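You operate a simulated robot arm through the tools that you are given. There is no shell and no other tool. Be economical: measure what you need, move in short steps, check, and stop when the job is done.

The job below is to be done with a simulated robot arm. You get a single attempt, and the scene is never put back.

TASK
Put the teal jacket on the top of the long bench away on the top of the brown bench. Then stack the carton marked "clips" from the top of the long bench on top of the carton that says "bolts". Then turn the track speed knob to FAST. Then put two of the blue filters from the top of the long bench on the beige small paper sheet. Then open the top drawer of the teal cabinet, put the grey strap coil on the top of the long bench away in the inside of the top drawer of the teal cabinet, then shut the drawer. Then take the purple board from the top of the long bench and leave it on the wood board on the top of the green table. Then take the orange board and leave it on top of the steel plate on the top of the long bench. Then fetch the blue tag marked "sample" from the top of the black bench and set it on the top of the long bench. Then take the blue block from the top of the black bench and leave it on top of the purple block there. Then take the white cup from the top of the cream stand and leave it on the cream sheet. Do these in the order given. Set down upright: teal jacket, blue filter, blue block, white cup.

Only the result counts: the job must be done as asked and must still hold three seconds after the hand-in. Knocking over, shifting, dropping, spilling or breaking anything else fails it. Flat cloth is picked up by pressing the open fingertips on it (5 to 10 N) and closing them slowly along it; thin cloth reads only 2 to 8 mm in the jaws.

THE ROBOT
A 6-joint arm with a two-finger gripper on a trunk, on a base that drives. Base frame: it is fixed to the floor where the robot stands at the start and does not move with it; the origin is under the middle of the robot, x ahead of it, y to its left, z up; the surface under the hand at the start is at about z = 780. Lengths are in mm, angles in degrees, forces in N, time in s.
Its first joint turns from -166.0 to 166.0 degrees. Places, roughly: blue block (3x3x5 cm) [1100, 4700, 800]; blue filter [1000, 2750, 750]; blue tag [1000, 3750, 750]; brown carton, teal carton [1000, 250, 750]; cream sheet (12x9x1 cm) [600, -200, 800]; grey strap coil (6x6x2 cm) [1100, 2500, 800]; inside of the top drawer of the teal cabinet [-2700, 12700, 600]; orange board (16x6x2 cm) [600, 2500, 800]; purple block [1000, 5000, 750]; purple board (16x6x2 cm) [800, 2500, 800]; small paper sheet (37x28x2 cm) [1100, 2000, 800]; steel plate [1000, -250, 750]; teal jacket [750, 250, 750]; top drawer of the teal cabinet [-2700, 12700, 600]; top of the brown bench [-9500, -5100, 800]; top of the long bench [900, 1400, 800]; track speed knob [600, 1500, 800]; white cup (7x6x8 cm) [-1400, 3000, 900]; wood board (24x19x2 cm) [1100, 5600, 900]. Payload 2.54 kg.
The tool frame sits at the grasp point between the pads (the TCP): z along the fingers, y along the line on which they close. The tips reach 30 mm beyond it. The gripper opens to 116 mm. The gripper's body begins 95 mm behind the TCP.
Orientation is that of the tool frame in the base frame, as [roll, pitch, yaw] about the fixed x, y, z axes, in that order (R = Rz(yaw) Ry(pitch) Rx(roll)). With the fingers straight down and closing along the base's y, the tool's x points along the base's -x, its y along +y and its z along -z.

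THE INTERFACE
- The arm moves only by the tool step_arm. Its argument "series" is a list of rows, each a list of 2 entries, a list of its own where there are three numbers: the shift along the tool's x, y, z in units of 40 mm (1.0 is 40 mm), then the turn, a rotation vector about the tool's x, y, z in units of 6 degrees (1.0 is 6 degrees). In form: [[[dx, dy, dz], [ax, ay, az]], ...]. A call has 1 to 8 rows; each row shifts and turns the commanded pose from where the row before left it, along the tool's axes as they then stand. "claw" is the gripper command, from -1 (fully open) to 1 (shut), values between in proportion, set as the call begins (left out, the last holds). A call with a number of a shift or a turn outside -1 to 1 is refused whole. A row lasts 0.2 s, in which the tool goes at most 50 mm and 8.6 degrees; a call with a longer step from one row to the next is refused whole, and so is a gripper value outside its range. Where a pose cannot be reached the arm comes as near as it can. A force on the tool above 40 N (or 10 N above the force at the start of the call, whichever is more), or a blocked arm, ends the call early, and 0.2 s more pass. Each finger travels about 72 mm/s and halts on what it meets, pressing with about 27 N; the grip force reading is that of the motor and also rises with nothing between the fingers. The clock runs only during rows and for 0.2 s after the last one: add rows that do not move to give the fingers time. The reply holds the time, the measured pose of the TCP, the force on the tool along the base axes, the opening and the grip force, in the units named above and with some noise, with the torque about the TCP (base axes, N m) and any sound that the robot's microphone picked up.
- Cameras (640 x 400 px; columns grow to the right, rows downward): "scene" is now at [-34.5, 118.3, 1415.2]; the picture's right is [-0.35, -0.94, 0.00], its down [-0.48, 0.18, -0.86] and it looks along [0.81, -0.30, -0.51] (base axes); focal length 278 px, centre (320, 200). "wrist" rides on the gripper at [69, -15, -122] in the tool frame; the picture's right is [0.21, 0.98, 0.00], its down [-0.83, 0.18, -0.53] and it looks along [-0.52, 0.11, 0.85] (tool axes); focal length 251 px, centre (320, 200). There is no depth. A picture from a camera that has moved, and an enlarged one, comes with that camera's place and axes in the base frame and with its lens.
- camera(camera): a new picture of that camera. It takes no simulated time.
- roll_base(legs): drives the robot by 1 to 6 legs, each [ahead, left, turn to the left] in mm, mm and degrees, along the robot's own axes; the way and the turn of a leg run together, so that a leg with both is an arc; at most 1500 mm and 180 degrees a leg. The arm and the cameras ride along, it lands a little off, and it stops where it bumps. It gives what a move gives.
- aim_head(pan, tilt): turns the head with the scene camera to pan (to the left, within 120 degrees either way) and tilt (down, from -29 to 69), counted from straight ahead of the robot. It gives what a move gives.
- zoom(camera, box): a new picture of the part [left, top, right, bottom] of that camera's present view, enlarged. It takes no simulated time.
- sign_off(): hands the job in; it is judged then, once.

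Go step by step. Nothing tells you exact positions but the pictures and the camera data: compare them with the known pose of the tool, close in by small moves and look again before you grip or let go. The budget is 556 turns and 342 pictures, counting those below and the enlarged ones. Unless the task says otherwise, let go and move clear before handing in, and close with one line.

The tools are called after "Request:" as name(argument=value, ...) on one line, values as JSON. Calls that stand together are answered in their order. step_arm: Moves the arm, as the interface text tells. Its arguments: {"type":"object","properties":{"series":{"type":"array"},"claw":{"type":"number"}},"required":["series"]} The other tools are called the same way: roll_base (legs) drives the base; aim_head (pan, tilt) turns the head that bears the scene camera; camera (camera) takes a picture; zoom (camera, box) takes an enlarged picture of a part of a camera's view; sign_off () hands the job in.

At the start:

```text
time: 0.0
tcp_pos: [676.1, -10.4, 1160.2]
tcp_rot: [-180.0, 0.0, 180.0]
force: [-0.7, 0.4, 0.4]
wrist_torque: [-0.01, 0.01, 0.04]
grip_width: 116.3
grasp_force: 0.0
robot x, y, heading: [0.9, 2.5, 0.1]
head pan, tilt: [-20.2, 30.7]
```

scene: 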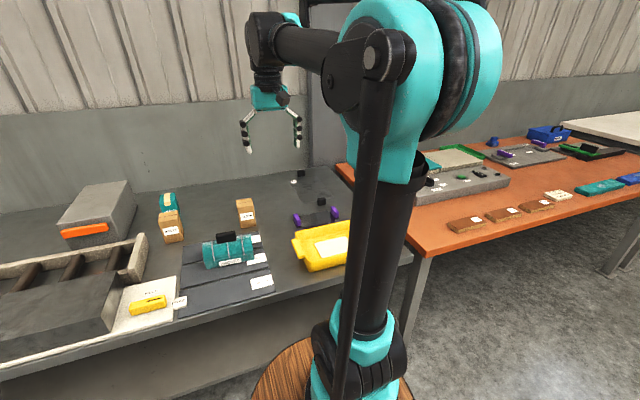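
wrist: 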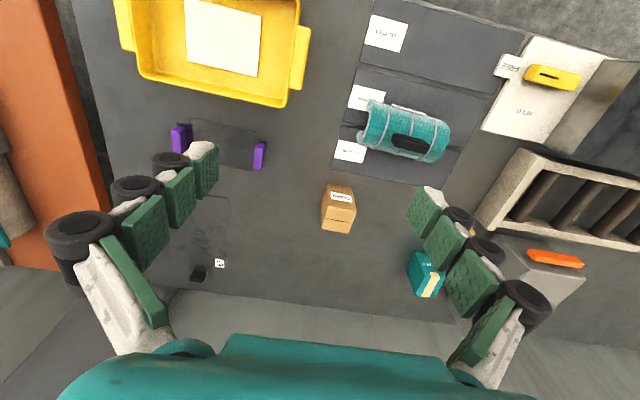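

I see the long bench with a teal jacket-like roll, cartons and a tray. I'll look closer at the labels before moving anything.

Request:
zoom(camera="scene", box=[130, 170, 290, 270])

Request:
zoom(camera="wrist", box=[300, 20, 480, 300])

```text
4.00 times, centred on (210, 220) of scene
camera zoom: at [-34.5, 118.3, 1415.2], right [-0.35, -0.94, 0.0], down [-0.48, 0.18, -0.86], along [0.81, -0.3, -0.51], focal length 1113 px, centre (760, 120)
```

zoom: 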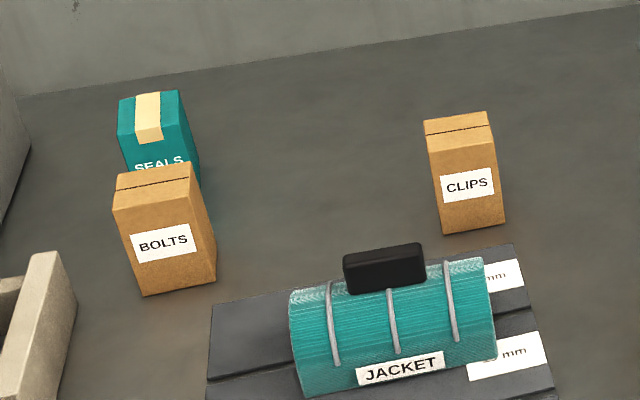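

```text
1.43 times, centred on (390, 160) of wrist
camera zoom: at [608.8, -26.3, 1283.4], right [-0.21, 0.98, 0.0], down [0.83, 0.18, 0.53], along [0.52, 0.11, -0.85], focal length 359 px, centre (220, 257)
```

zoom: 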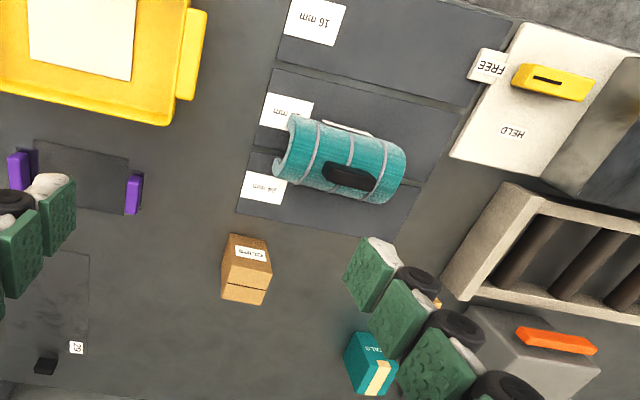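

The jacket's handle appears near (720, 154, 870), running nearly along y. I'll move above it and turn the gripper so that it closes along x.

Request:
step_arm(series=[[[-0.18, 0.68, 0.5], [0, 0, -1]], [[0, 0, 0], [0, 0, -1]], [[0, 0, 0], [0, 0, -1]], [[0, 0, 0], [0, 0, -1]], [[0, 0, 0], [0, 0, -1]], [[0, 0, 0], [0, 0, -1]], [[0, 0, 0], [0, 0, -1]], [[0, 0, 0], [0, 0, -1]]], claw=-1)

Request:
step_arm(series=[[[0, 0, 0], [0, 0, -1]], [[0, 0, 0], [0, 0, -1]], [[0, 0, 0], [0, 0, -1]], [[0, 0, 0], [0, 0, -1]], [[0, 0, 0], [0, 0, -1]], [[0, 0, 0], [0, 0, -0.6]]])

```text
time: 1.8
tcp_pos: [684.1, 16.7, 1141.3]
tcp_rot: [-180.0, 0.1, -131.9]
force: [0.0, -0.6, 0.1]
wrist_torque: [0.01, -0.03, 0.01]
grip_width: 116.1
grasp_force: 0.2
robot x, y, heading: [-0.3, 3.5, -0.0]
head pan, tilt: [-20.2, 30.7]
```

```text
time: 3.2
tcp_pos: [682.2, 16.9, 1141.1]
tcp_rot: [-180.0, 0.0, -98.3]
force: [0.1, 0.0, -0.2]
wrist_torque: [0.01, 0.01, -0.02]
grip_width: 116.2
grasp_force: 0.0
robot x, y, heading: [-0.8, -0.5, -0.0]
head pan, tilt: [-20.2, 30.7]
```

The gripper is turned. Next I'll move over the handle and look.

Request:
step_arm(series=[[[-0.7, -0.09, 0.6], [0, 0, 0]], [[-0.7, -0.09, 0.6], [0, 0, 0]], [[-0.7, -0.09, 0.6], [0, 0, 0]], [[-0.7, -0.09, 0.6], [0, 0, 0]], [[-0.7, -0.09, 0.6], [0, 0, 0]]])

Request:
camera(camera="wrist")

Request:
camera(camera="scene")

```text
time: 4.4
tcp_pos: [723.6, 153.0, 1020.3]
tcp_rot: [-180.0, 0.1, -98.3]
force: [-0.2, -0.8, -0.5]
wrist_torque: [0.03, -0.03, 0.0]
grip_width: 115.9
grasp_force: 0.0
robot x, y, heading: [0.4, -1.1, 0.1]
head pan, tilt: [-20.2, 30.7]
```

```text
337 pictures are left
camera wrist: at [728.7, 83.4, 1143.6], right [-1.0, -0.07, 0.0], down [-0.06, 0.84, 0.53], along [-0.04, 0.53, -0.85], focal length 251 px, centre (320, 200)
```

wrist: 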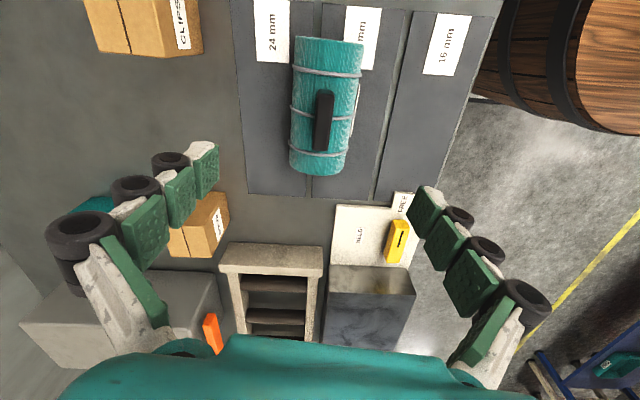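

```text
336 pictures are left
camera scene: at [-34.7, 118.2, 1415.2], right [-0.35, -0.94, 0.0], down [-0.48, 0.18, -0.86], along [0.81, -0.3, -0.51], focal length 278 px, centre (320, 200)
```

scene: 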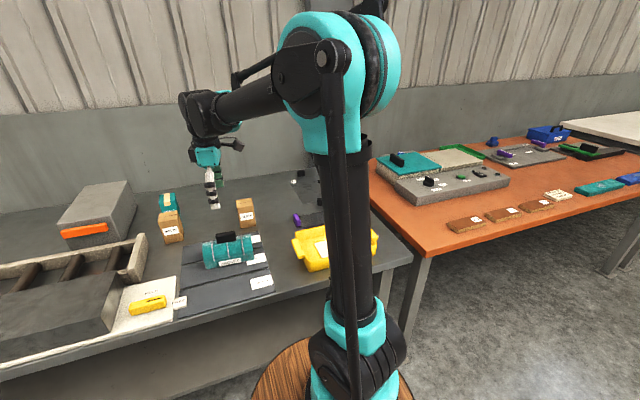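

Handle confirmed at about (720, 153), aligned along y. I'll set yaw to -90 and descend part way.

Request:
step_arm(series=[[[0, 0, 0.5], [0, 0, -0.7]], [[0, 0.07, 0.5], [0, 0, -0.68]], [[0, 0, 0.7], [0, 0, 0]], [[0, 0, 0.6], [0, 0, 0]]])

Request:
camera(camera="wrist")

Request:
zoom(camera="scene", box=[160, 160, 288, 280])

```text
time: 5.4
tcp_pos: [717.8, 150.0, 927.9]
tcp_rot: [180.0, 0.0, -90.1]
force: [0.7, 0.3, -0.2]
wrist_torque: [0.01, 0.01, -0.02]
grip_width: 115.9
grasp_force: 0.0
robot x, y, heading: [1.2, 0.3, 0.0]
head pan, tilt: [-20.2, 30.7]
```

```text
335 pictures are left
camera wrist: at [734.5, 81.6, 1050.5], right [-0.98, -0.21, 0.0], down [-0.18, 0.83, 0.53], along [-0.11, 0.52, -0.85], focal length 251 px, centre (320, 200)
```

wrist: 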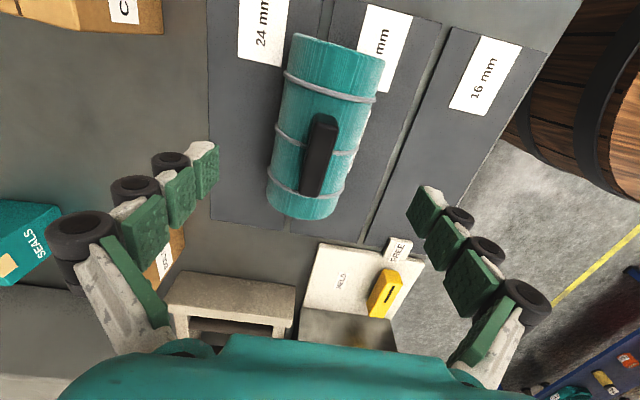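

```text
3.33 times, centred on (224, 220) of scene
camera zoom: at [-34.6, 118.4, 1415.2], right [-0.35, -0.94, 0.0], down [-0.48, 0.18, -0.86], along [0.81, -0.3, -0.51], focal length 928 px, centre (640, 133)
```

zoom: 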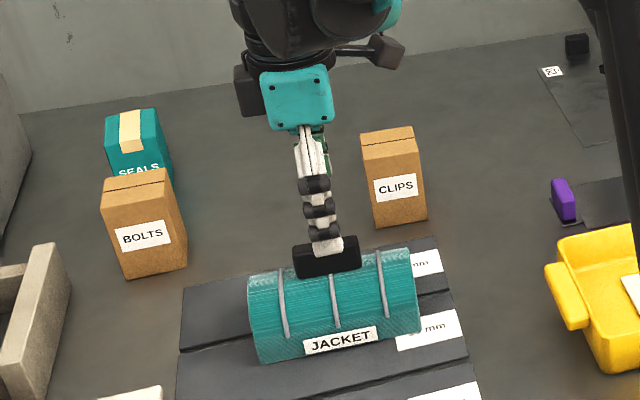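

Well aligned. I'll descend to around z = 888 and close on the handle.

Request:
step_arm(series=[[[0, 0, 0.4], [0, 0, 0]], [[0, 0, 0.35], [0, 0, 0]], [[0, 0, 0.28], [0, 0, 0]], [[0, 0, 0], [0, 0, 0]]])

Request:
camera(camera="wrist")

Request:
zoom(camera="scene", box=[160, 160, 288, 280])

```text
time: 6.4
tcp_pos: [719.2, 152.2, 887.4]
tcp_rot: [-180.0, 0.0, -90.2]
force: [-1.3, -0.1, -0.3]
wrist_torque: [-0.03, 0.0, 0.03]
grip_width: 115.9
grasp_force: 0.1
robot x, y, heading: [0.3, 2.6, -0.1]
head pan, tilt: [-20.2, 30.7]
```

```text
333 pictures are left
camera wrist: at [735.0, 82.8, 1010.0], right [-0.98, -0.21, 0.0], down [-0.18, 0.83, 0.53], along [-0.11, 0.52, -0.85], focal length 251 px, centre (320, 200)
```

wrist: 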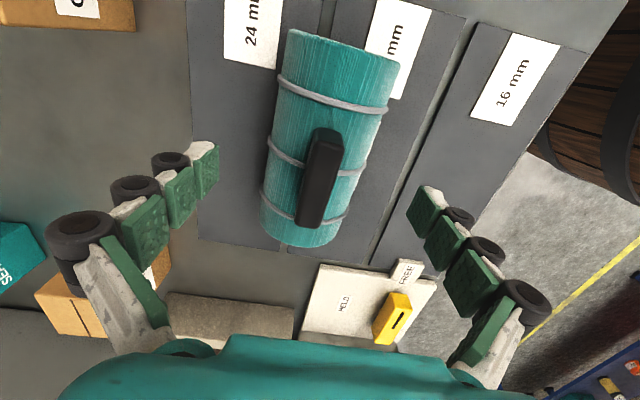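

```text
3.33 times, centred on (224, 220) of scene
camera zoom: at [-34.5, 118.4, 1415.2], right [-0.35, -0.94, 0.0], down [-0.48, 0.18, -0.86], along [0.81, -0.3, -0.51], focal length 928 px, centre (640, 133)
```

zoom: 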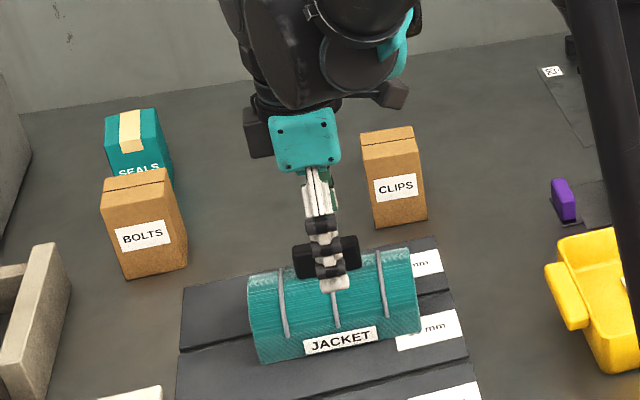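

The fingers straddle the handle, so I'll close on it.

Request:
step_arm(series=[[[0, 0, 0], [0, 0, 0]], [[0, 0, 0], [0, 0, 0]], [[0, 0, 0], [0, 0, 0]], [[0, 0, 0], [0, 0, 0]], [[0, 0, 0], [0, 0, 0]], [[0, 0, 0], [0, 0, 0]]], claw=1)

Request:
step_arm(series=[[[0, 0, -0.25], [0, 0, 0]], [[0, 0, -0.5], [0, 0, 0]], [[0, 0, -0.7], [0, 0, 0]], [[0, 0, 0], [0, 0, 0]]])

Request:
camera(camera="scene")

```text
time: 7.8
tcp_pos: [718.6, 151.5, 886.9]
tcp_rot: [-179.9, 0.1, -90.1]
force: [-0.2, 0.0, -0.4]
wrist_torque: [-0.03, 0.0, -0.02]
grip_width: 17.5
grasp_force: 26.9
robot x, y, heading: [2.2, 0.7, -0.1]
head pan, tilt: [-20.2, 30.7]
```

```text
time: 8.8
tcp_pos: [720.5, 153.2, 946.7]
tcp_rot: [179.9, 0.1, -90.2]
force: [-1.1, -0.4, -1.2]
wrist_torque: [-0.02, 0.02, 0.03]
grip_width: 17.5
grasp_force: 26.8
robot x, y, heading: [-1.8, -0.9, -0.1]
head pan, tilt: [-20.2, 30.7]
```

```text
331 pictures are left
camera scene: at [-34.5, 118.4, 1415.2], right [-0.35, -0.94, 0.0], down [-0.48, 0.18, -0.86], along [0.81, -0.3, -0.51], focal length 278 px, centre (320, 200)
```

scene: 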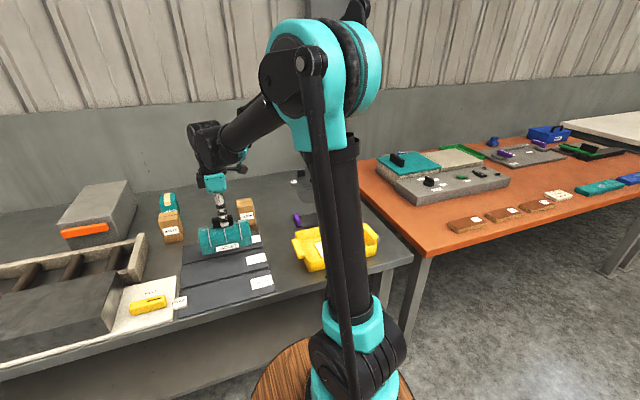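

The jacket is lifted. I'll raise and tuck it toward the robot, and look around for the drive.

Request:
step_arm(series=[[[0, 0, -1], [0, 0, 0]], [[0, 0, -1], [0, 0, 0]], [[0.4, 0.4, -0.8], [0, 0, 0]], [[0.5, 0.6, -0.7], [0, 0, 0]], [[0.6, 0.7, -0.5], [0, 0, 0]], [[0.6, 0.8, -0.3], [0, 0, 0]], [[0.6, 0.8, -0.3], [0, 0, 0]], [[0.6, 0.8, 0], [0, 0, 0]]])

Request:
aim_head(pan=-100, tilt=10)

Request:
camera(camera="scene")

```text
time: 10.6
tcp_pos: [555.2, 21.4, 1130.3]
tcp_rot: [179.9, 0.1, -90.2]
force: [1.2, 0.2, -1.1]
wrist_torque: [-0.02, 0.03, 0.01]
grip_width: 17.1
grasp_force: 26.5
robot x, y, heading: [-3.1, 0.8, 0.2]
head pan, tilt: [-20.2, 30.7]
```

```text
time: 12.1
tcp_pos: [554.7, 22.2, 1130.9]
tcp_rot: [180.0, 0.0, -90.1]
force: [-0.1, 0.7, -0.6]
wrist_torque: [-0.01, -0.04, -0.03]
grip_width: 17.6
grasp_force: 27.4
robot x, y, heading: [-2.5, -0.4, -0.2]
head pan, tilt: [-100.0, 10.0]
```

```text
330 pictures are left
camera scene: at [-135.2, 57.9, 1448.6], right [-0.98, 0.17, 0.0], down [0.03, 0.17, -0.98], along [-0.17, -0.97, -0.17], focal length 278 px, centre (320, 200)
```

scene: 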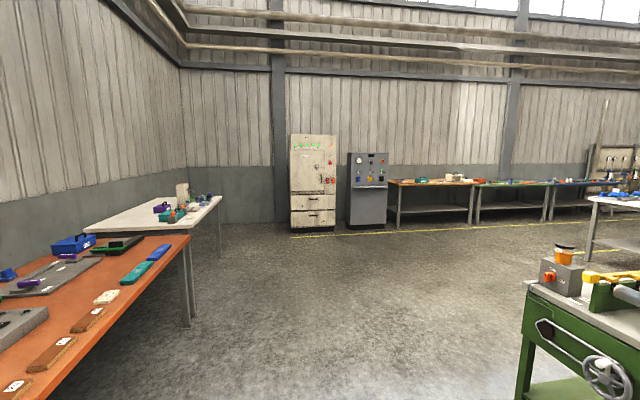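

The area to the right and behind is partly visible; the brown bench is further behind. I'll turn the robot to the right in place and look.

Request:
roll_base(legs=[[0, 0, -100]])

Request:
aim_head(pan=-50, tilt=12)

Request:
camera(camera="scene")

```text
time: 16.7
tcp_pos: [-62.8, -550.6, 1130.6]
tcp_rot: [-180.0, -0.1, 171.2]
force: [-0.8, 0.2, -1.9]
wrist_torque: [-0.01, -0.02, -0.02]
grip_width: 17.5
grasp_force: 27.3
robot x, y, heading: [1.5, -1.7, -98.7]
head pan, tilt: [-100.0, 10.0]
```

```text
time: 17.9
tcp_pos: [-61.8, -549.3, 1130.8]
tcp_rot: [180.0, 0.0, 171.2]
force: [-0.1, -0.6, -0.8]
wrist_torque: [0.03, 0.0, 0.01]
grip_width: 17.2
grasp_force: 27.8
robot x, y, heading: [3.2, 1.2, -98.6]
head pan, tilt: [-50.0, 12.0]
```

```text
329 pictures are left
camera scene: at [87.5, 47.0, 1445.4], right [-0.52, 0.86, 0.0], down [0.18, 0.11, -0.98], along [-0.84, -0.51, -0.21], focal length 278 px, centre (320, 200)
```

scene: 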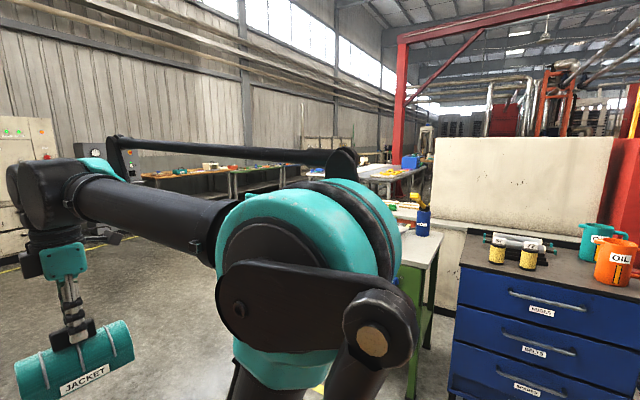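

A blue drawer unit stands behind the robot, so I'll drive out along the aisle between the orange bench and the green machine.

Request:
roll_base(legs=[[1500, 0, 0]])

Request:
aim_head(pan=-65, tilt=18)

Request:
camera(camera="scene")

```text
time: 25.3
tcp_pos: [-293.0, -2025.7, 1131.6]
tcp_rot: [180.0, 0.0, 171.0]
force: [0.8, -0.2, -1.1]
wrist_torque: [0.0, 0.0, 0.0]
grip_width: 17.3
grasp_force: 27.2
robot x, y, heading: [-233.7, -1475.9, -98.7]
head pan, tilt: [-50.0, 12.0]
```

```text
time: 26.0
tcp_pos: [-293.0, -2025.0, 1130.7]
tcp_rot: [180.0, 0.0, 171.0]
force: [0.9, 0.2, -1.2]
wrist_torque: [0.02, 0.02, -0.01]
grip_width: 17.6
grasp_force: 27.0
robot x, y, heading: [-228.8, -1476.5, -98.9]
head pan, tilt: [-65.0, 18.0]
```

```text
328 pictures are left
camera scene: at [-151.0, -1406.3, 1435.6], right [-0.28, 0.96, 0.0], down [0.3, 0.09, -0.95], along [-0.91, -0.26, -0.31], focal length 278 px, centre (320, 200)
```

scene: 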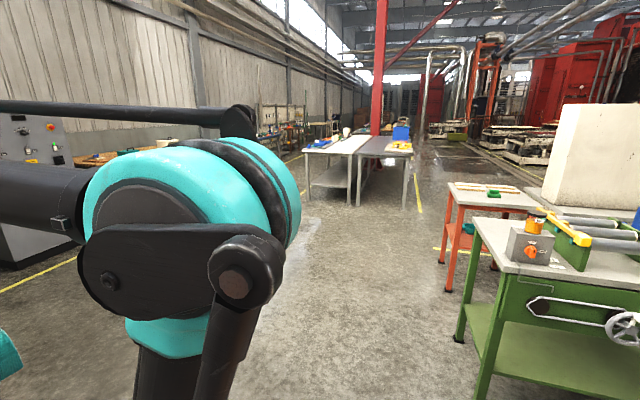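

The wall row of benches lies ahead-left; I'll head along the open floor toward (-4500, -4000) and then look again.

Request:
roll_base(legs=[[0, 0, -50.5], [1400, 0, 0]])

Request:
aim_head(pan=25, tilt=15)

Request:
camera(camera="scene")

Request:
aim_head(pan=-30, tilt=15)

Request:
camera(camera="scene")

```text
time: 35.3
tcp_pos: [-1879.1, -2523.0, 1129.7]
tcp_rot: [180.0, -0.1, 122.0]
force: [-0.3, -1.0, -1.4]
wrist_torque: [0.01, -0.02, 0.0]
grip_width: 17.4
grasp_force: 27.0
robot x, y, heading: [-1418.3, -2208.7, -148.0]
head pan, tilt: [-65.0, 18.0]
```

```text
time: 36.9
tcp_pos: [-1878.3, -2523.2, 1130.5]
tcp_rot: [-180.0, 0.0, 122.0]
force: [0.9, 0.1, -1.5]
wrist_torque: [0.01, 0.01, -0.01]
grip_width: 17.1
grasp_force: 27.2
robot x, y, heading: [-1417.1, -2208.5, -148.0]
head pan, tilt: [25.0, 15.0]
```

```text
327 pictures are left
camera scene: at [-1289.6, -2352.5, 1440.5], right [-0.84, 0.54, 0.0], down [0.14, 0.22, -0.97], along [-0.53, -0.81, -0.26], focal length 278 px, centre (320, 200)
```

scene: 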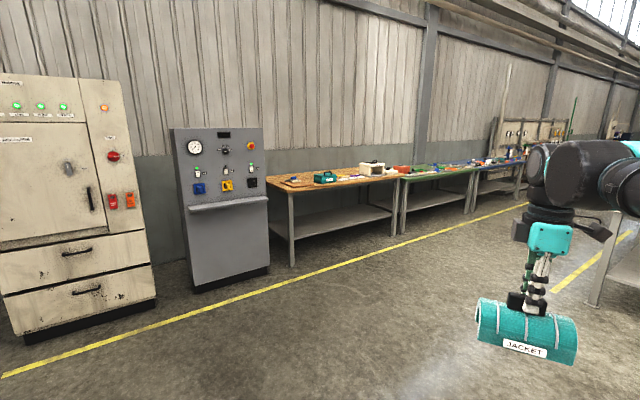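

```text
time: 38.2
tcp_pos: [-1878.6, -2524.1, 1130.4]
tcp_rot: [-180.0, 0.0, 122.0]
force: [0.5, -0.7, -1.4]
wrist_torque: [0.02, -0.01, 0.0]
grip_width: 17.2
grasp_force: 27.3
robot x, y, heading: [-1420.6, -2214.0, -147.6]
head pan, tilt: [-30.0, 15.0]
```

```text
326 pictures are left
camera scene: at [-1332.2, -2277.6, 1440.5], right [-0.04, 1.0, 0.0], down [0.26, 0.01, -0.97], along [-0.97, -0.04, -0.26], focal length 278 px, centre (320, 200)
```

scene: 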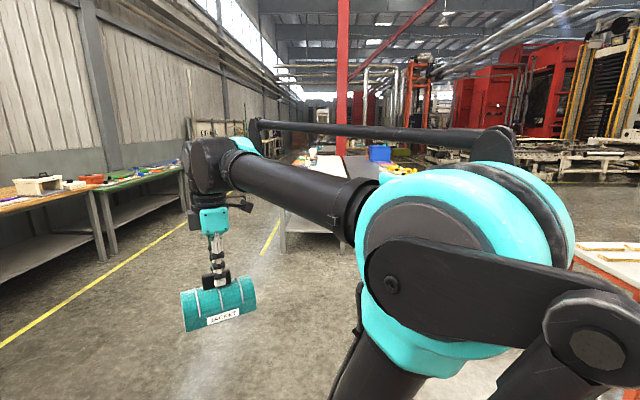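

The benches along the wall sit at y ≈ -5200, with a yellow line at y ≈ -4400 and an island bench edge near y ≈ -3000. I'll drive down the lane at y ≈ -3700.

Request:
roll_base(legs=[[0, 0, -2.5], [1500, 0, 0], [1450, 0, 0], [0, 0, -30]])

Request:
aim_head(pan=20, tilt=12)

Request:
camera(camera="scene")

```text
time: 54.3
tcp_pos: [-4547.7, -3664.1, 1130.1]
tcp_rot: [180.0, -0.1, 88.1]
force: [-0.3, -0.4, -1.8]
wrist_torque: [-0.02, 0.01, 0.0]
grip_width: 17.2
grasp_force: 26.9
robot x, y, heading: [-3990.6, -3659.0, 178.1]
head pan, tilt: [-30.0, 15.0]
```

```text
time: 55.5
tcp_pos: [-4545.9, -3664.2, 1131.4]
tcp_rot: [-179.9, 0.0, 88.1]
force: [-0.3, 0.0, -2.0]
wrist_torque: [0.01, 0.0, -0.01]
grip_width: 17.2
grasp_force: 27.0
robot x, y, heading: [-3990.5, -3660.9, 178.4]
head pan, tilt: [20.0, 12.0]
```

```text
325 pictures are left
camera scene: at [-3964.4, -3842.7, 1445.4], right [-0.31, 0.95, 0.0], down [0.2, 0.06, -0.98], along [-0.93, -0.3, -0.21], focal length 278 px, centre (320, 200)
```

scene: 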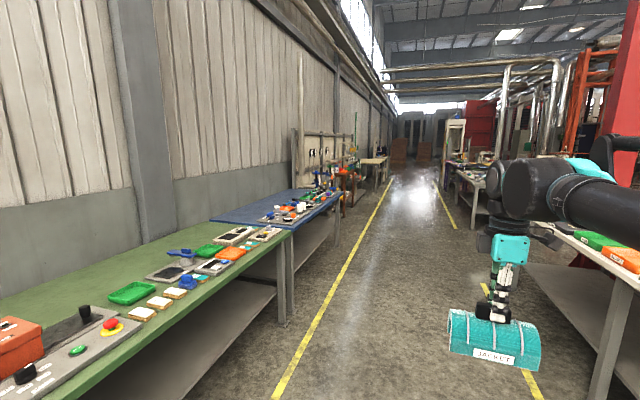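

The lane is clear between the yellow lines. I'll straighten a bit and continue.

Request:
roll_base(legs=[[0, 100, 3], [1500, 0, 0], [1300, 0, 0]])

Request:
camera(camera="scene")

```text
time: 69.8
tcp_pos: [-7346.9, -3728.0, 1130.4]
tcp_rot: [-179.9, 0.0, 88.1]
force: [0.3, -1.0, -1.7]
wrist_torque: [0.06, 0.0, 0.03]
grip_width: 17.1
grasp_force: 26.9
robot x, y, heading: [-6792.5, -3720.4, 178.2]
head pan, tilt: [20.0, 12.0]
```

```text
324 pictures are left
camera scene: at [-6765.8, -3906.7, 1445.4], right [-0.31, 0.95, 0.0], down [0.2, 0.07, -0.98], along [-0.93, -0.31, -0.21], focal length 278 px, centre (320, 200)
```

scene: 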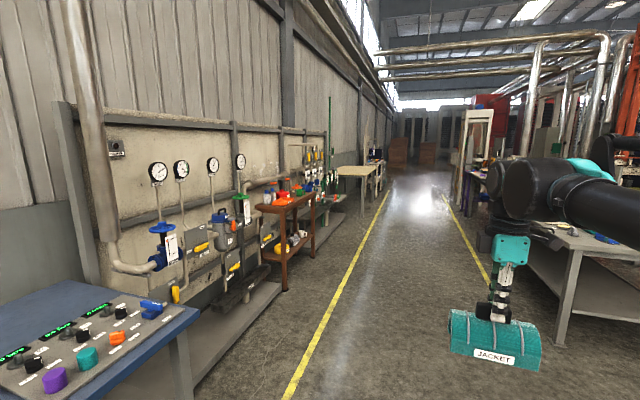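

The brown bench appears as the brown small table with items on it at about (290, 210). Zooming in.

Request:
zoom(camera="scene", box=[220, 150, 380, 300])

Request:
roll_base(legs=[[1500, 0, 1.5], [500, 0, 0]])

Request:
aim_head(pan=50, tilt=25)

Request:
camera(camera="scene")

```text
2.67 times, centred on (300, 225) of scene
camera zoom: at [-6765.8, -3906.7, 1445.4], right [-0.31, 0.95, 0.0], down [0.2, 0.07, -0.98], along [-0.93, -0.31, -0.21], focal length 742 px, centre (373, 133)
```

zoom: 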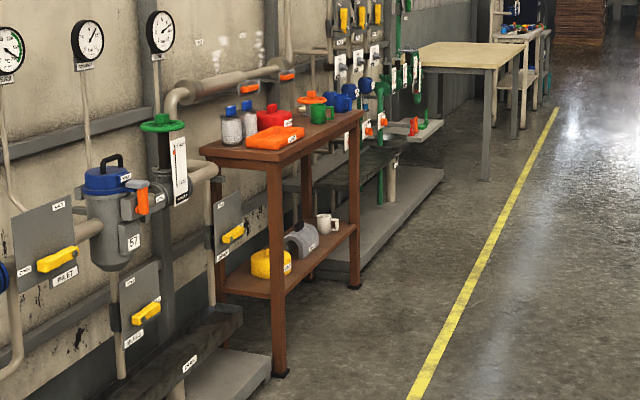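

```text
time: 79.7
tcp_pos: [-9343.0, -3717.4, 1130.5]
tcp_rot: [179.9, 0.0, 89.9]
force: [0.2, 0.4, -1.1]
wrist_torque: [-0.02, -0.01, 0.0]
grip_width: 17.2
grasp_force: 26.8
robot x, y, heading: [-8792.2, -3696.9, -180.0]
head pan, tilt: [20.0, 12.0]
```

```text
time: 80.7
tcp_pos: [-9344.9, -3716.8, 1129.9]
tcp_rot: [-179.9, 0.0, 89.9]
force: [0.1, 0.0, -1.2]
wrist_torque: [-0.02, 0.03, 0.0]
grip_width: 17.2
grasp_force: 26.8
robot x, y, heading: [-8789.5, -3696.4, -180.0]
head pan, tilt: [50.0, 25.0]
```

```text
322 pictures are left
camera scene: at [-8728.6, -3917.2, 1424.3], right [-0.77, 0.64, 0.0], down [0.27, 0.32, -0.91], along [-0.58, -0.69, -0.42], focal length 278 px, centre (320, 200)
```

scene: 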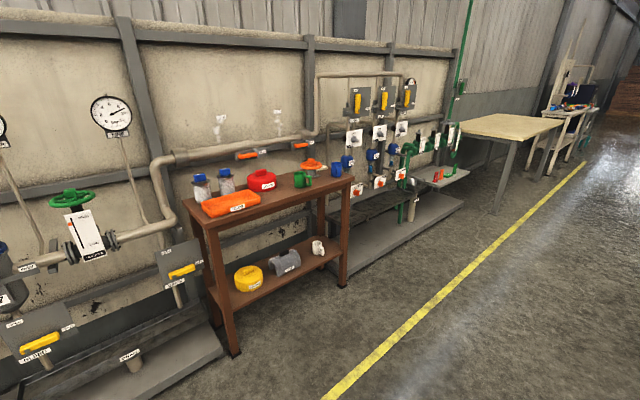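

The brown bench top spans about x -9940…-9020, y -5390…-5045. I'll face it and take a closer look at free space.

Request:
roll_base(legs=[[0, 0, 90], [500, -650, 0]])

Request:
aim_head(pan=-12, tilt=35)

Request:
camera(camera="scene")

Request:
camera(camera="wrist")

```text
time: 88.9
tcp_pos: [-9427.3, -4748.6, 1131.8]
tcp_rot: [-180.0, 0.0, 179.6]
force: [0.0, -0.9, -0.7]
wrist_torque: [0.03, 0.04, -0.01]
grip_width: 17.1
grasp_force: 27.0
robot x, y, heading: [-9445.0, -4195.0, -90.0]
head pan, tilt: [50.0, 25.0]
```

```text
time: 90.2
tcp_pos: [-9427.6, -4749.3, 1130.6]
tcp_rot: [-180.0, 0.0, 179.7]
force: [0.3, -0.4, -1.3]
wrist_torque: [0.03, 0.05, 0.03]
grip_width: 17.3
grasp_force: 26.8
robot x, y, heading: [-9441.4, -4195.1, -90.1]
head pan, tilt: [-12.0, 35.0]
```

```text
321 pictures are left
camera scene: at [-9313.4, -4162.9, 1408.5], right [-0.98, 0.21, 0.0], down [0.12, 0.56, -0.82], along [-0.17, -0.8, -0.57], focal length 278 px, centre (320, 200)
```

scene: 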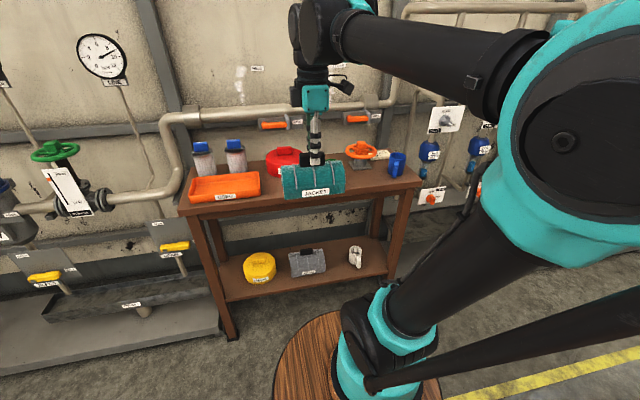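

```text
320 pictures are left
camera wrist: at [-9495.2, -4763.8, 1253.3], right [-0.21, 0.98, 0.0], down [0.83, 0.18, 0.53], along [0.52, 0.11, -0.85], focal length 251 px, centre (320, 200)
```

wrist: 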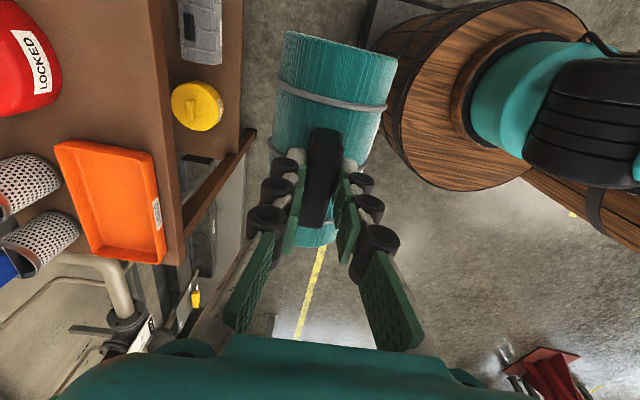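

The bench top is near z ≈ 825 with its front edge at y ≈ -5000; the front strip right of the orange tray looks free. I'll creep closer and check from the wrist.

Request:
roll_base(legs=[[130, -90, 0]])

Request:
camera(camera="wrist")

Request:
zoom(camera="scene", box=[160, 120, 460, 250])

```text
time: 91.6
tcp_pos: [-9518.6, -4881.7, 1129.8]
tcp_rot: [180.0, 0.1, 179.5]
force: [0.4, 0.4, -1.9]
wrist_torque: [0.02, 0.0, -0.01]
grip_width: 17.4
grasp_force: 26.7
robot x, y, heading: [-9540.0, -4326.8, -90.1]
head pan, tilt: [-12.0, 35.0]
```

```text
319 pictures are left
camera wrist: at [-9585.7, -4895.8, 1253.3], right [-0.21, 0.98, 0.0], down [0.83, 0.18, 0.53], along [0.52, 0.11, -0.85], focal length 251 px, centre (320, 200)
```

wrist: 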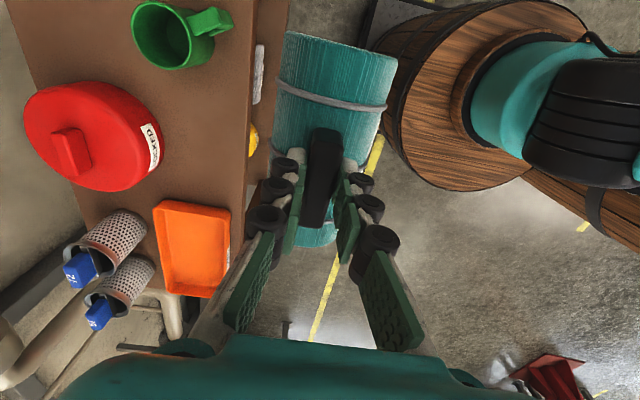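

```text
2.13 times, centred on (310, 185) of scene
camera zoom: at [-9404.3, -4294.8, 1408.5], right [-0.98, 0.21, 0.0], down [0.12, 0.56, -0.82], along [-0.17, -0.8, -0.57], focal length 594 px, centre (341, 232)
```

zoom: 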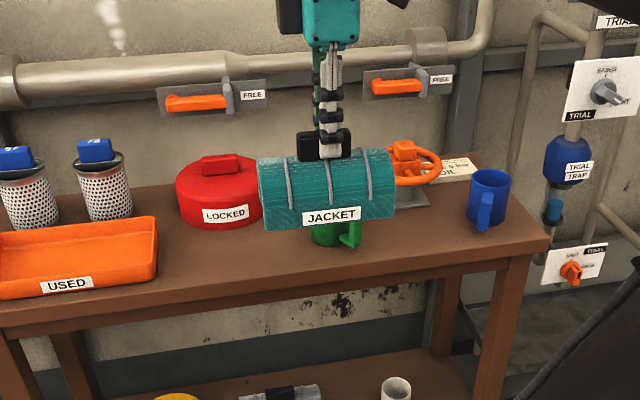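

The green mug and red lid leave a free spot in front of the red lid around (-9388, -5070). I'll shift left and extend over it.

Request:
roll_base(legs=[[0, 130, 0]])

Request:
camera(camera="wrist")

```text
time: 92.9
tcp_pos: [-9386.2, -4881.3, 1130.7]
tcp_rot: [180.0, 0.1, 179.7]
force: [-0.3, 0.2, -2.1]
wrist_torque: [0.0, 0.0, -0.02]
grip_width: 17.3
grasp_force: 26.8
robot x, y, heading: [-9405.3, -4327.8, -90.3]
head pan, tilt: [-12.0, 35.0]
```

```text
317 pictures are left
camera wrist: at [-9454.6, -4896.5, 1253.3], right [-0.21, 0.98, 0.0], down [0.83, 0.18, 0.53], along [0.52, 0.11, -0.85], focal length 251 px, centre (320, 200)
```

wrist: 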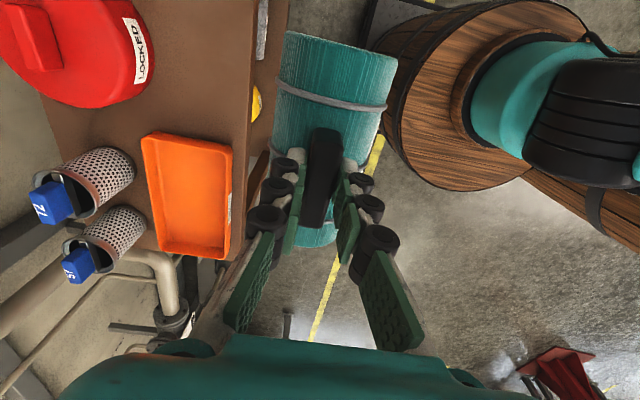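

I'll extend over the spot and descend part way.

Request:
step_arm(series=[[[0, -0.75, 0], [0, 0, 0]], [[0, -0.75, 0], [0, 0, 0]], [[0, -0.75, 0], [0, 0, 0]], [[0, -0.75, 0], [0, 0, 0]], [[0, -0.75, 0], [0, 0, 0]], [[0, -0.75, 0], [0, 0, 0]]])

Request:
step_arm(series=[[[0, 0, 0.7], [0, 0, 0]], [[0, 0, 0.7], [0, 0, 0]], [[0, 0, 0.7], [0, 0, 0]], [[0, 0, 0.7], [0, 0, 0]], [[0, 0, 0.7], [0, 0, 0]], [[0, 0, 0.5], [0, 0, 0]]])

Request:
camera(camera="scene")

Request:
camera(camera="wrist")

```text
time: 94.3
tcp_pos: [-9387.9, -5063.0, 1132.0]
tcp_rot: [-179.9, 0.1, 179.6]
force: [0.8, 1.1, -1.1]
wrist_torque: [-0.01, 0.02, 0.04]
grip_width: 17.2
grasp_force: 27.4
robot x, y, heading: [-9406.4, -4326.8, -90.5]
head pan, tilt: [-12.0, 35.0]
```

```text
time: 95.7
tcp_pos: [-9387.0, -5062.5, 970.0]
tcp_rot: [-180.0, -0.1, 179.6]
force: [0.0, -0.4, -1.0]
wrist_torque: [-0.04, 0.03, 0.02]
grip_width: 17.4
grasp_force: 26.9
robot x, y, heading: [-9403.6, -4325.1, -90.3]
head pan, tilt: [-12.0, 35.0]
```

```text
316 pictures are left
camera scene: at [-9273.3, -4295.5, 1408.5], right [-0.98, 0.21, 0.0], down [0.12, 0.56, -0.82], along [-0.17, -0.8, -0.57], focal length 278 px, centre (320, 200)
```

scene: 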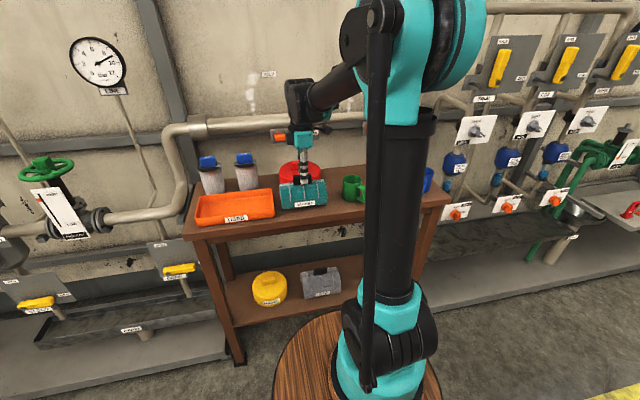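

```text
315 pictures are left
camera wrist: at [-9455.0, -5076.2, 1093.2], right [-0.21, 0.98, 0.0], down [0.83, 0.18, 0.53], along [0.52, 0.11, -0.85], focal length 251 px, centre (320, 200)
```

wrist: 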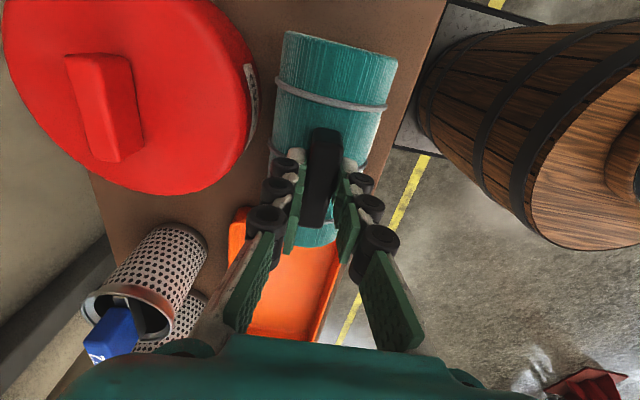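

Request:
zoom(camera="scene", box=[180, 120, 380, 245])

```text
3.20 times, centred on (280, 182) of scene
camera zoom: at [-9273.3, -4295.5, 1408.5], right [-0.98, 0.21, 0.0], down [0.12, 0.56, -0.82], along [-0.17, -0.8, -0.57], focal length 891 px, centre (448, 256)
```

zoom: 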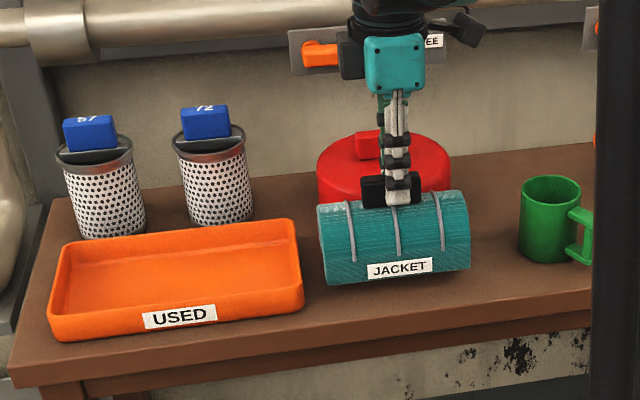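

The gap to the tray is a bit small; I'll shift 16 mm toward the mug side and lower gently to contact.

Request:
step_arm(series=[[[0.4, 0, 0], [0, 0, 0]], [[0, 0, 0.4], [0, 0, 0]], [[0, 0, 0.3], [0, 0, 0]], [[0, 0, 0.15], [0, 0, 0]], [[0, 0, 0], [0, 0, 0]]])

Request:
zoom(camera="scene", box=[180, 120, 380, 245])

```text
time: 96.5
tcp_pos: [-9402.9, -5061.2, 947.8]
tcp_rot: [180.0, 0.0, 179.6]
force: [0.9, 8.3, 29.1]
wrist_torque: [0.28, -0.08, -0.03]
grip_width: 17.7
grasp_force: 27.4
robot x, y, heading: [-9404.7, -4328.4, -90.3]
head pan, tilt: [-12.0, 35.0]
stopped in row 4: the force on the tool passed its limit at 88 N (the readings are from after the stop); the commanded pose is now the measured one
```

```text
3.20 times, centred on (280, 182) of scene
camera zoom: at [-9273.2, -4294.2, 1408.4], right [-0.98, 0.21, 0.0], down [0.12, 0.56, -0.82], along [-0.17, -0.8, -0.57], focal length 891 px, centre (448, 256)
```

zoom: 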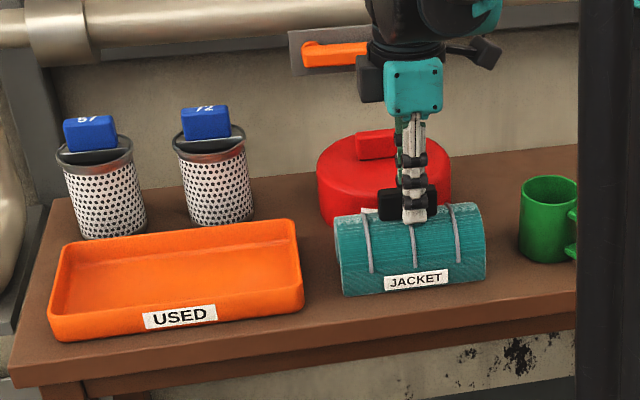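

Request:
camera(camera="wrist")

Request:
step_arm(series=[[[0, 0, -0.05], [0, 0, 0]], [[0, 0, 0], [0, 0, 0]]])

```text
312 pictures are left
camera wrist: at [-9471.3, -5076.0, 1069.6], right [-0.21, 0.98, 0.0], down [0.83, 0.18, 0.53], along [0.52, 0.11, -0.85], focal length 251 px, centre (320, 200)
```

wrist: 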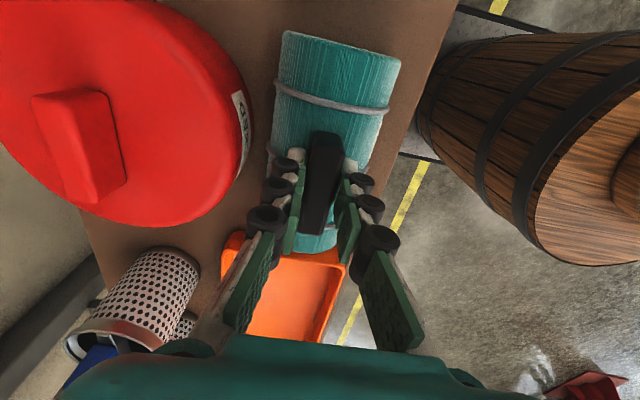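

```text
time: 97.1
tcp_pos: [-9403.3, -5062.5, 948.0]
tcp_rot: [180.0, 0.0, 179.6]
force: [0.2, -0.2, -1.6]
wrist_torque: [0.0, -0.01, 0.01]
grip_width: 17.3
grasp_force: 27.0
robot x, y, heading: [-9405.5, -4327.7, -90.5]
head pan, tilt: [-12.0, 35.0]
```

The force was bench contact and the red lid is clear. I'll lower gently by 3 mm and check.

Request:
step_arm(series=[[[0, 0, 0.03], [0, 0, 0]], [[0, 0, 0.03], [0, 0, 0]], [[0, 0, 0], [0, 0, 0]]])

```text
time: 97.8
tcp_pos: [-9403.4, -5062.2, 946.8]
tcp_rot: [179.9, 0.0, 179.6]
force: [0.5, 4.7, 17.7]
wrist_torque: [0.17, -0.29, 0.0]
grip_width: 17.5
grasp_force: 27.0
robot x, y, heading: [-9404.6, -4327.7, -90.4]
head pan, tilt: [-12.0, 35.0]
stopped in row 3: the force on the tool passed its limit at 42 N (the readings are from after the stop); the commanded pose is now the measured one
```

Contact firm. I'll open partway and lift straight up.

Request:
step_arm(series=[[[0, 0, 0], [0, 0, 0]], [[0, 0, 0], [0, 0, 0]], [[0, 0, 0], [0, 0, 0]]], claw=0.1)

Request:
step_arm(series=[[[0, 0, -0.3], [0, 0, 0]], [[0, 0, -0.7], [0, 0, 0]], [[0, 0, -1], [0, 0, 0]], [[0, 0, -1], [0, 0, 0]], [[0, 0, -1], [0, 0, 0]]])

Request:
zoom(camera="scene", box=[180, 120, 380, 245])

```text
time: 98.7
tcp_pos: [-9403.8, -5063.5, 946.7]
tcp_rot: [179.9, 0.1, 179.6]
force: [-0.5, 0.6, 2.3]
wrist_torque: [0.01, 0.06, -0.01]
grip_width: 52.2
grasp_force: 0.0
robot x, y, heading: [-9405.8, -4327.4, -90.5]
head pan, tilt: [-12.0, 35.0]
```

```text
time: 99.8
tcp_pos: [-9402.5, -5061.8, 1107.1]
tcp_rot: [-180.0, 0.0, 179.6]
force: [-0.1, -0.4, -0.1]
wrist_torque: [0.01, 0.05, 0.0]
grip_width: 51.9
grasp_force: 0.0
robot x, y, heading: [-9405.8, -4326.8, -90.3]
head pan, tilt: [-12.0, 35.0]
```

```text
3.20 times, centred on (280, 182) of scene
camera zoom: at [-9273.3, -4295.6, 1408.5], right [-0.98, 0.21, 0.0], down [0.12, 0.56, -0.82], along [-0.17, -0.8, -0.57], focal length 891 px, centre (448, 256)
```

zoom: 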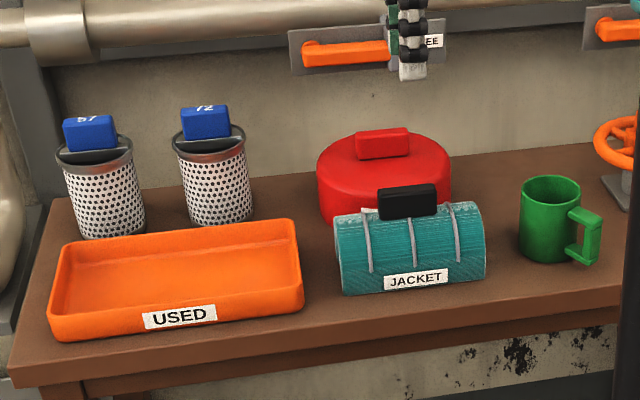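

The jacket is placed upright. Now I'll tuck the arm and drive back the same way.

Request:
step_arm(series=[[[0, 0.9, -0.4], [0, 0, 0]], [[0, 0.9, -0.4], [0, 0, 0]], [[0, 0.9, -0.4], [0, 0, 0]], [[0, 0.9, 0], [0, 0, 0]], [[0, 0.9, 0], [0, 0, 0]], [[0, 0.9, 0], [0, 0, 0]]])

Request:
roll_base(legs=[[-620, 0, 0], [0, 0, 90.4], [1400, 0, 0], [1400, 0, 0], [1400, 0, 0], [1200, 0, 0]])

```text
time: 101.2
tcp_pos: [-9400.9, -4848.2, 1155.4]
tcp_rot: [180.0, 0.0, 179.6]
force: [-0.1, -0.1, 0.0]
wrist_torque: [0.07, 0.0, 0.02]
grip_width: 52.0
grasp_force: 0.0
robot x, y, heading: [-9402.5, -4329.4, -90.4]
head pan, tilt: [-12.0, 35.0]
```

```text
time: 134.2
tcp_pos: [-3446.6, -3652.0, 1156.4]
tcp_rot: [-179.9, 0.0, -89.3]
force: [0.1, -0.5, -0.3]
wrist_torque: [-0.01, 0.03, -0.05]
grip_width: 52.4
grasp_force: 0.0
robot x, y, heading: [-3960.6, -3668.0, 1.0]
head pan, tilt: [-12.0, 35.0]
```

Request:
roll_base(legs=[[0, 0, 29.2], [1450, 0, 0], [1450, 0, 0], [1414, 0, 0], [0, 0, 51]])

```text
time: 158.3
tcp_pos: [-255.4, -949.4, 1156.4]
tcp_rot: [180.0, 0.0, -7.1]
force: [-0.1, 0.8, 0.1]
wrist_torque: [0.01, -0.03, 0.0]
grip_width: 52.2
grasp_force: 0.0
robot x, y, heading: [-312.3, -1467.4, 83.1]
head pan, tilt: [-12.0, 35.0]
```

Request:
roll_base(legs=[[0, 0, -4.7], [1450, 0, 0], [100, 0, 0], [0, 0, -78.4]])

Request:
aim_head(pan=10, tilt=35)

Request:
camera(camera="scene")

Request:
camera(camera="wrist")

```text
time: 170.2
tcp_pos: [510.0, 68.8, 1155.9]
tcp_rot: [180.0, -0.1, -89.9]
force: [-0.4, -0.1, -0.4]
wrist_torque: [0.01, 0.01, 0.01]
grip_width: 52.2
grasp_force: 0.1
robot x, y, heading: [-12.3, 59.7, 0.3]
head pan, tilt: [-12.0, 35.0]
```

```text
time: 171.1
tcp_pos: [511.1, 67.8, 1155.7]
tcp_rot: [180.0, -0.1, -89.8]
force: [0.5, -0.1, 0.4]
wrist_torque: [0.0, -0.01, -0.04]
grip_width: 52.0
grasp_force: 0.0
robot x, y, heading: [-6.7, 57.9, 0.3]
head pan, tilt: [10.0, 35.0]
```

```text
310 pictures are left
camera scene: at [-42.9, 223.6, 1408.5], right [0.18, -0.98, 0.0], down [-0.56, -0.1, -0.82], along [0.81, 0.15, -0.57], focal length 278 px, centre (320, 200)
```

scene: 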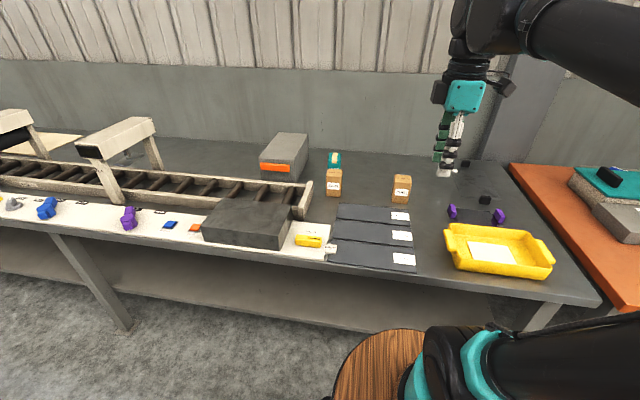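

```text
309 pictures are left
camera wrist: at [527.0, -0.7, 1278.3], right [-0.98, -0.22, 0.0], down [-0.18, 0.83, 0.53], along [-0.12, 0.52, -0.85], focal length 251 px, centre (320, 200)
```

wrist: 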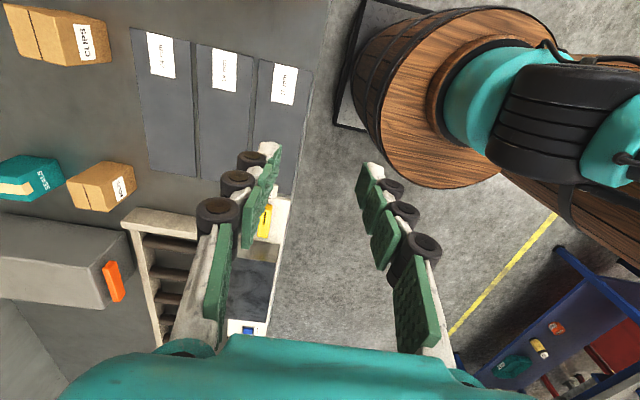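

Back at the long bench. Zooming on the cartons to measure them.

Request:
zoom(camera="scene", box=[310, 140, 430, 220])

Request:
zoom(camera="wrist", box=[0, 0, 200, 220])

```text
5.00 times, centred on (370, 180) of scene
camera zoom: at [-42.9, 223.6, 1408.5], right [0.18, -0.98, 0.0], down [-0.56, -0.1, -0.82], along [0.81, 0.15, -0.57], focal length 1392 px, centre (70, 300)
```

zoom: 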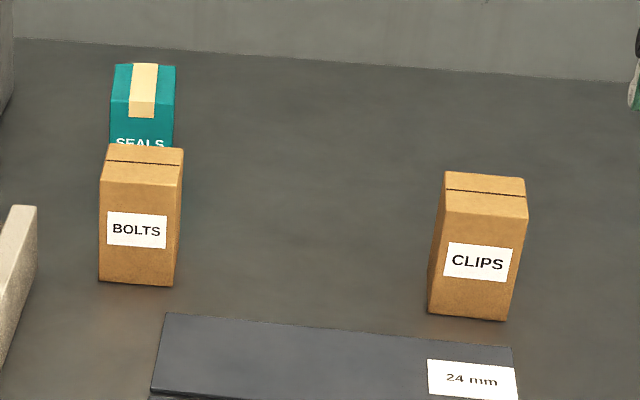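

```text
1.82 times, centred on (100, 110) of wrist
camera zoom: at [527.0, -0.7, 1278.3], right [-0.98, -0.22, 0.0], down [-0.18, 0.83, 0.53], along [-0.12, 0.52, -0.85], focal length 457 px, centre (720, 364)
```

zoom: 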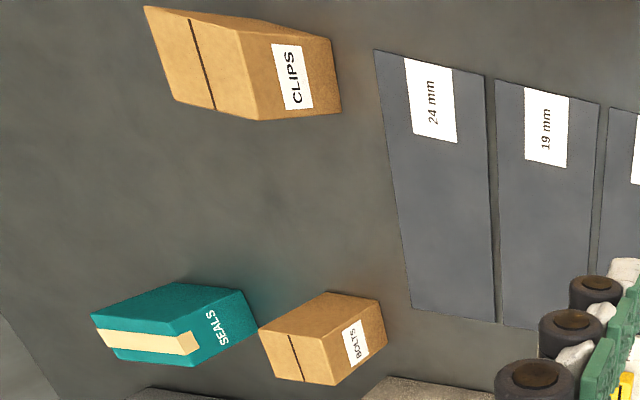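

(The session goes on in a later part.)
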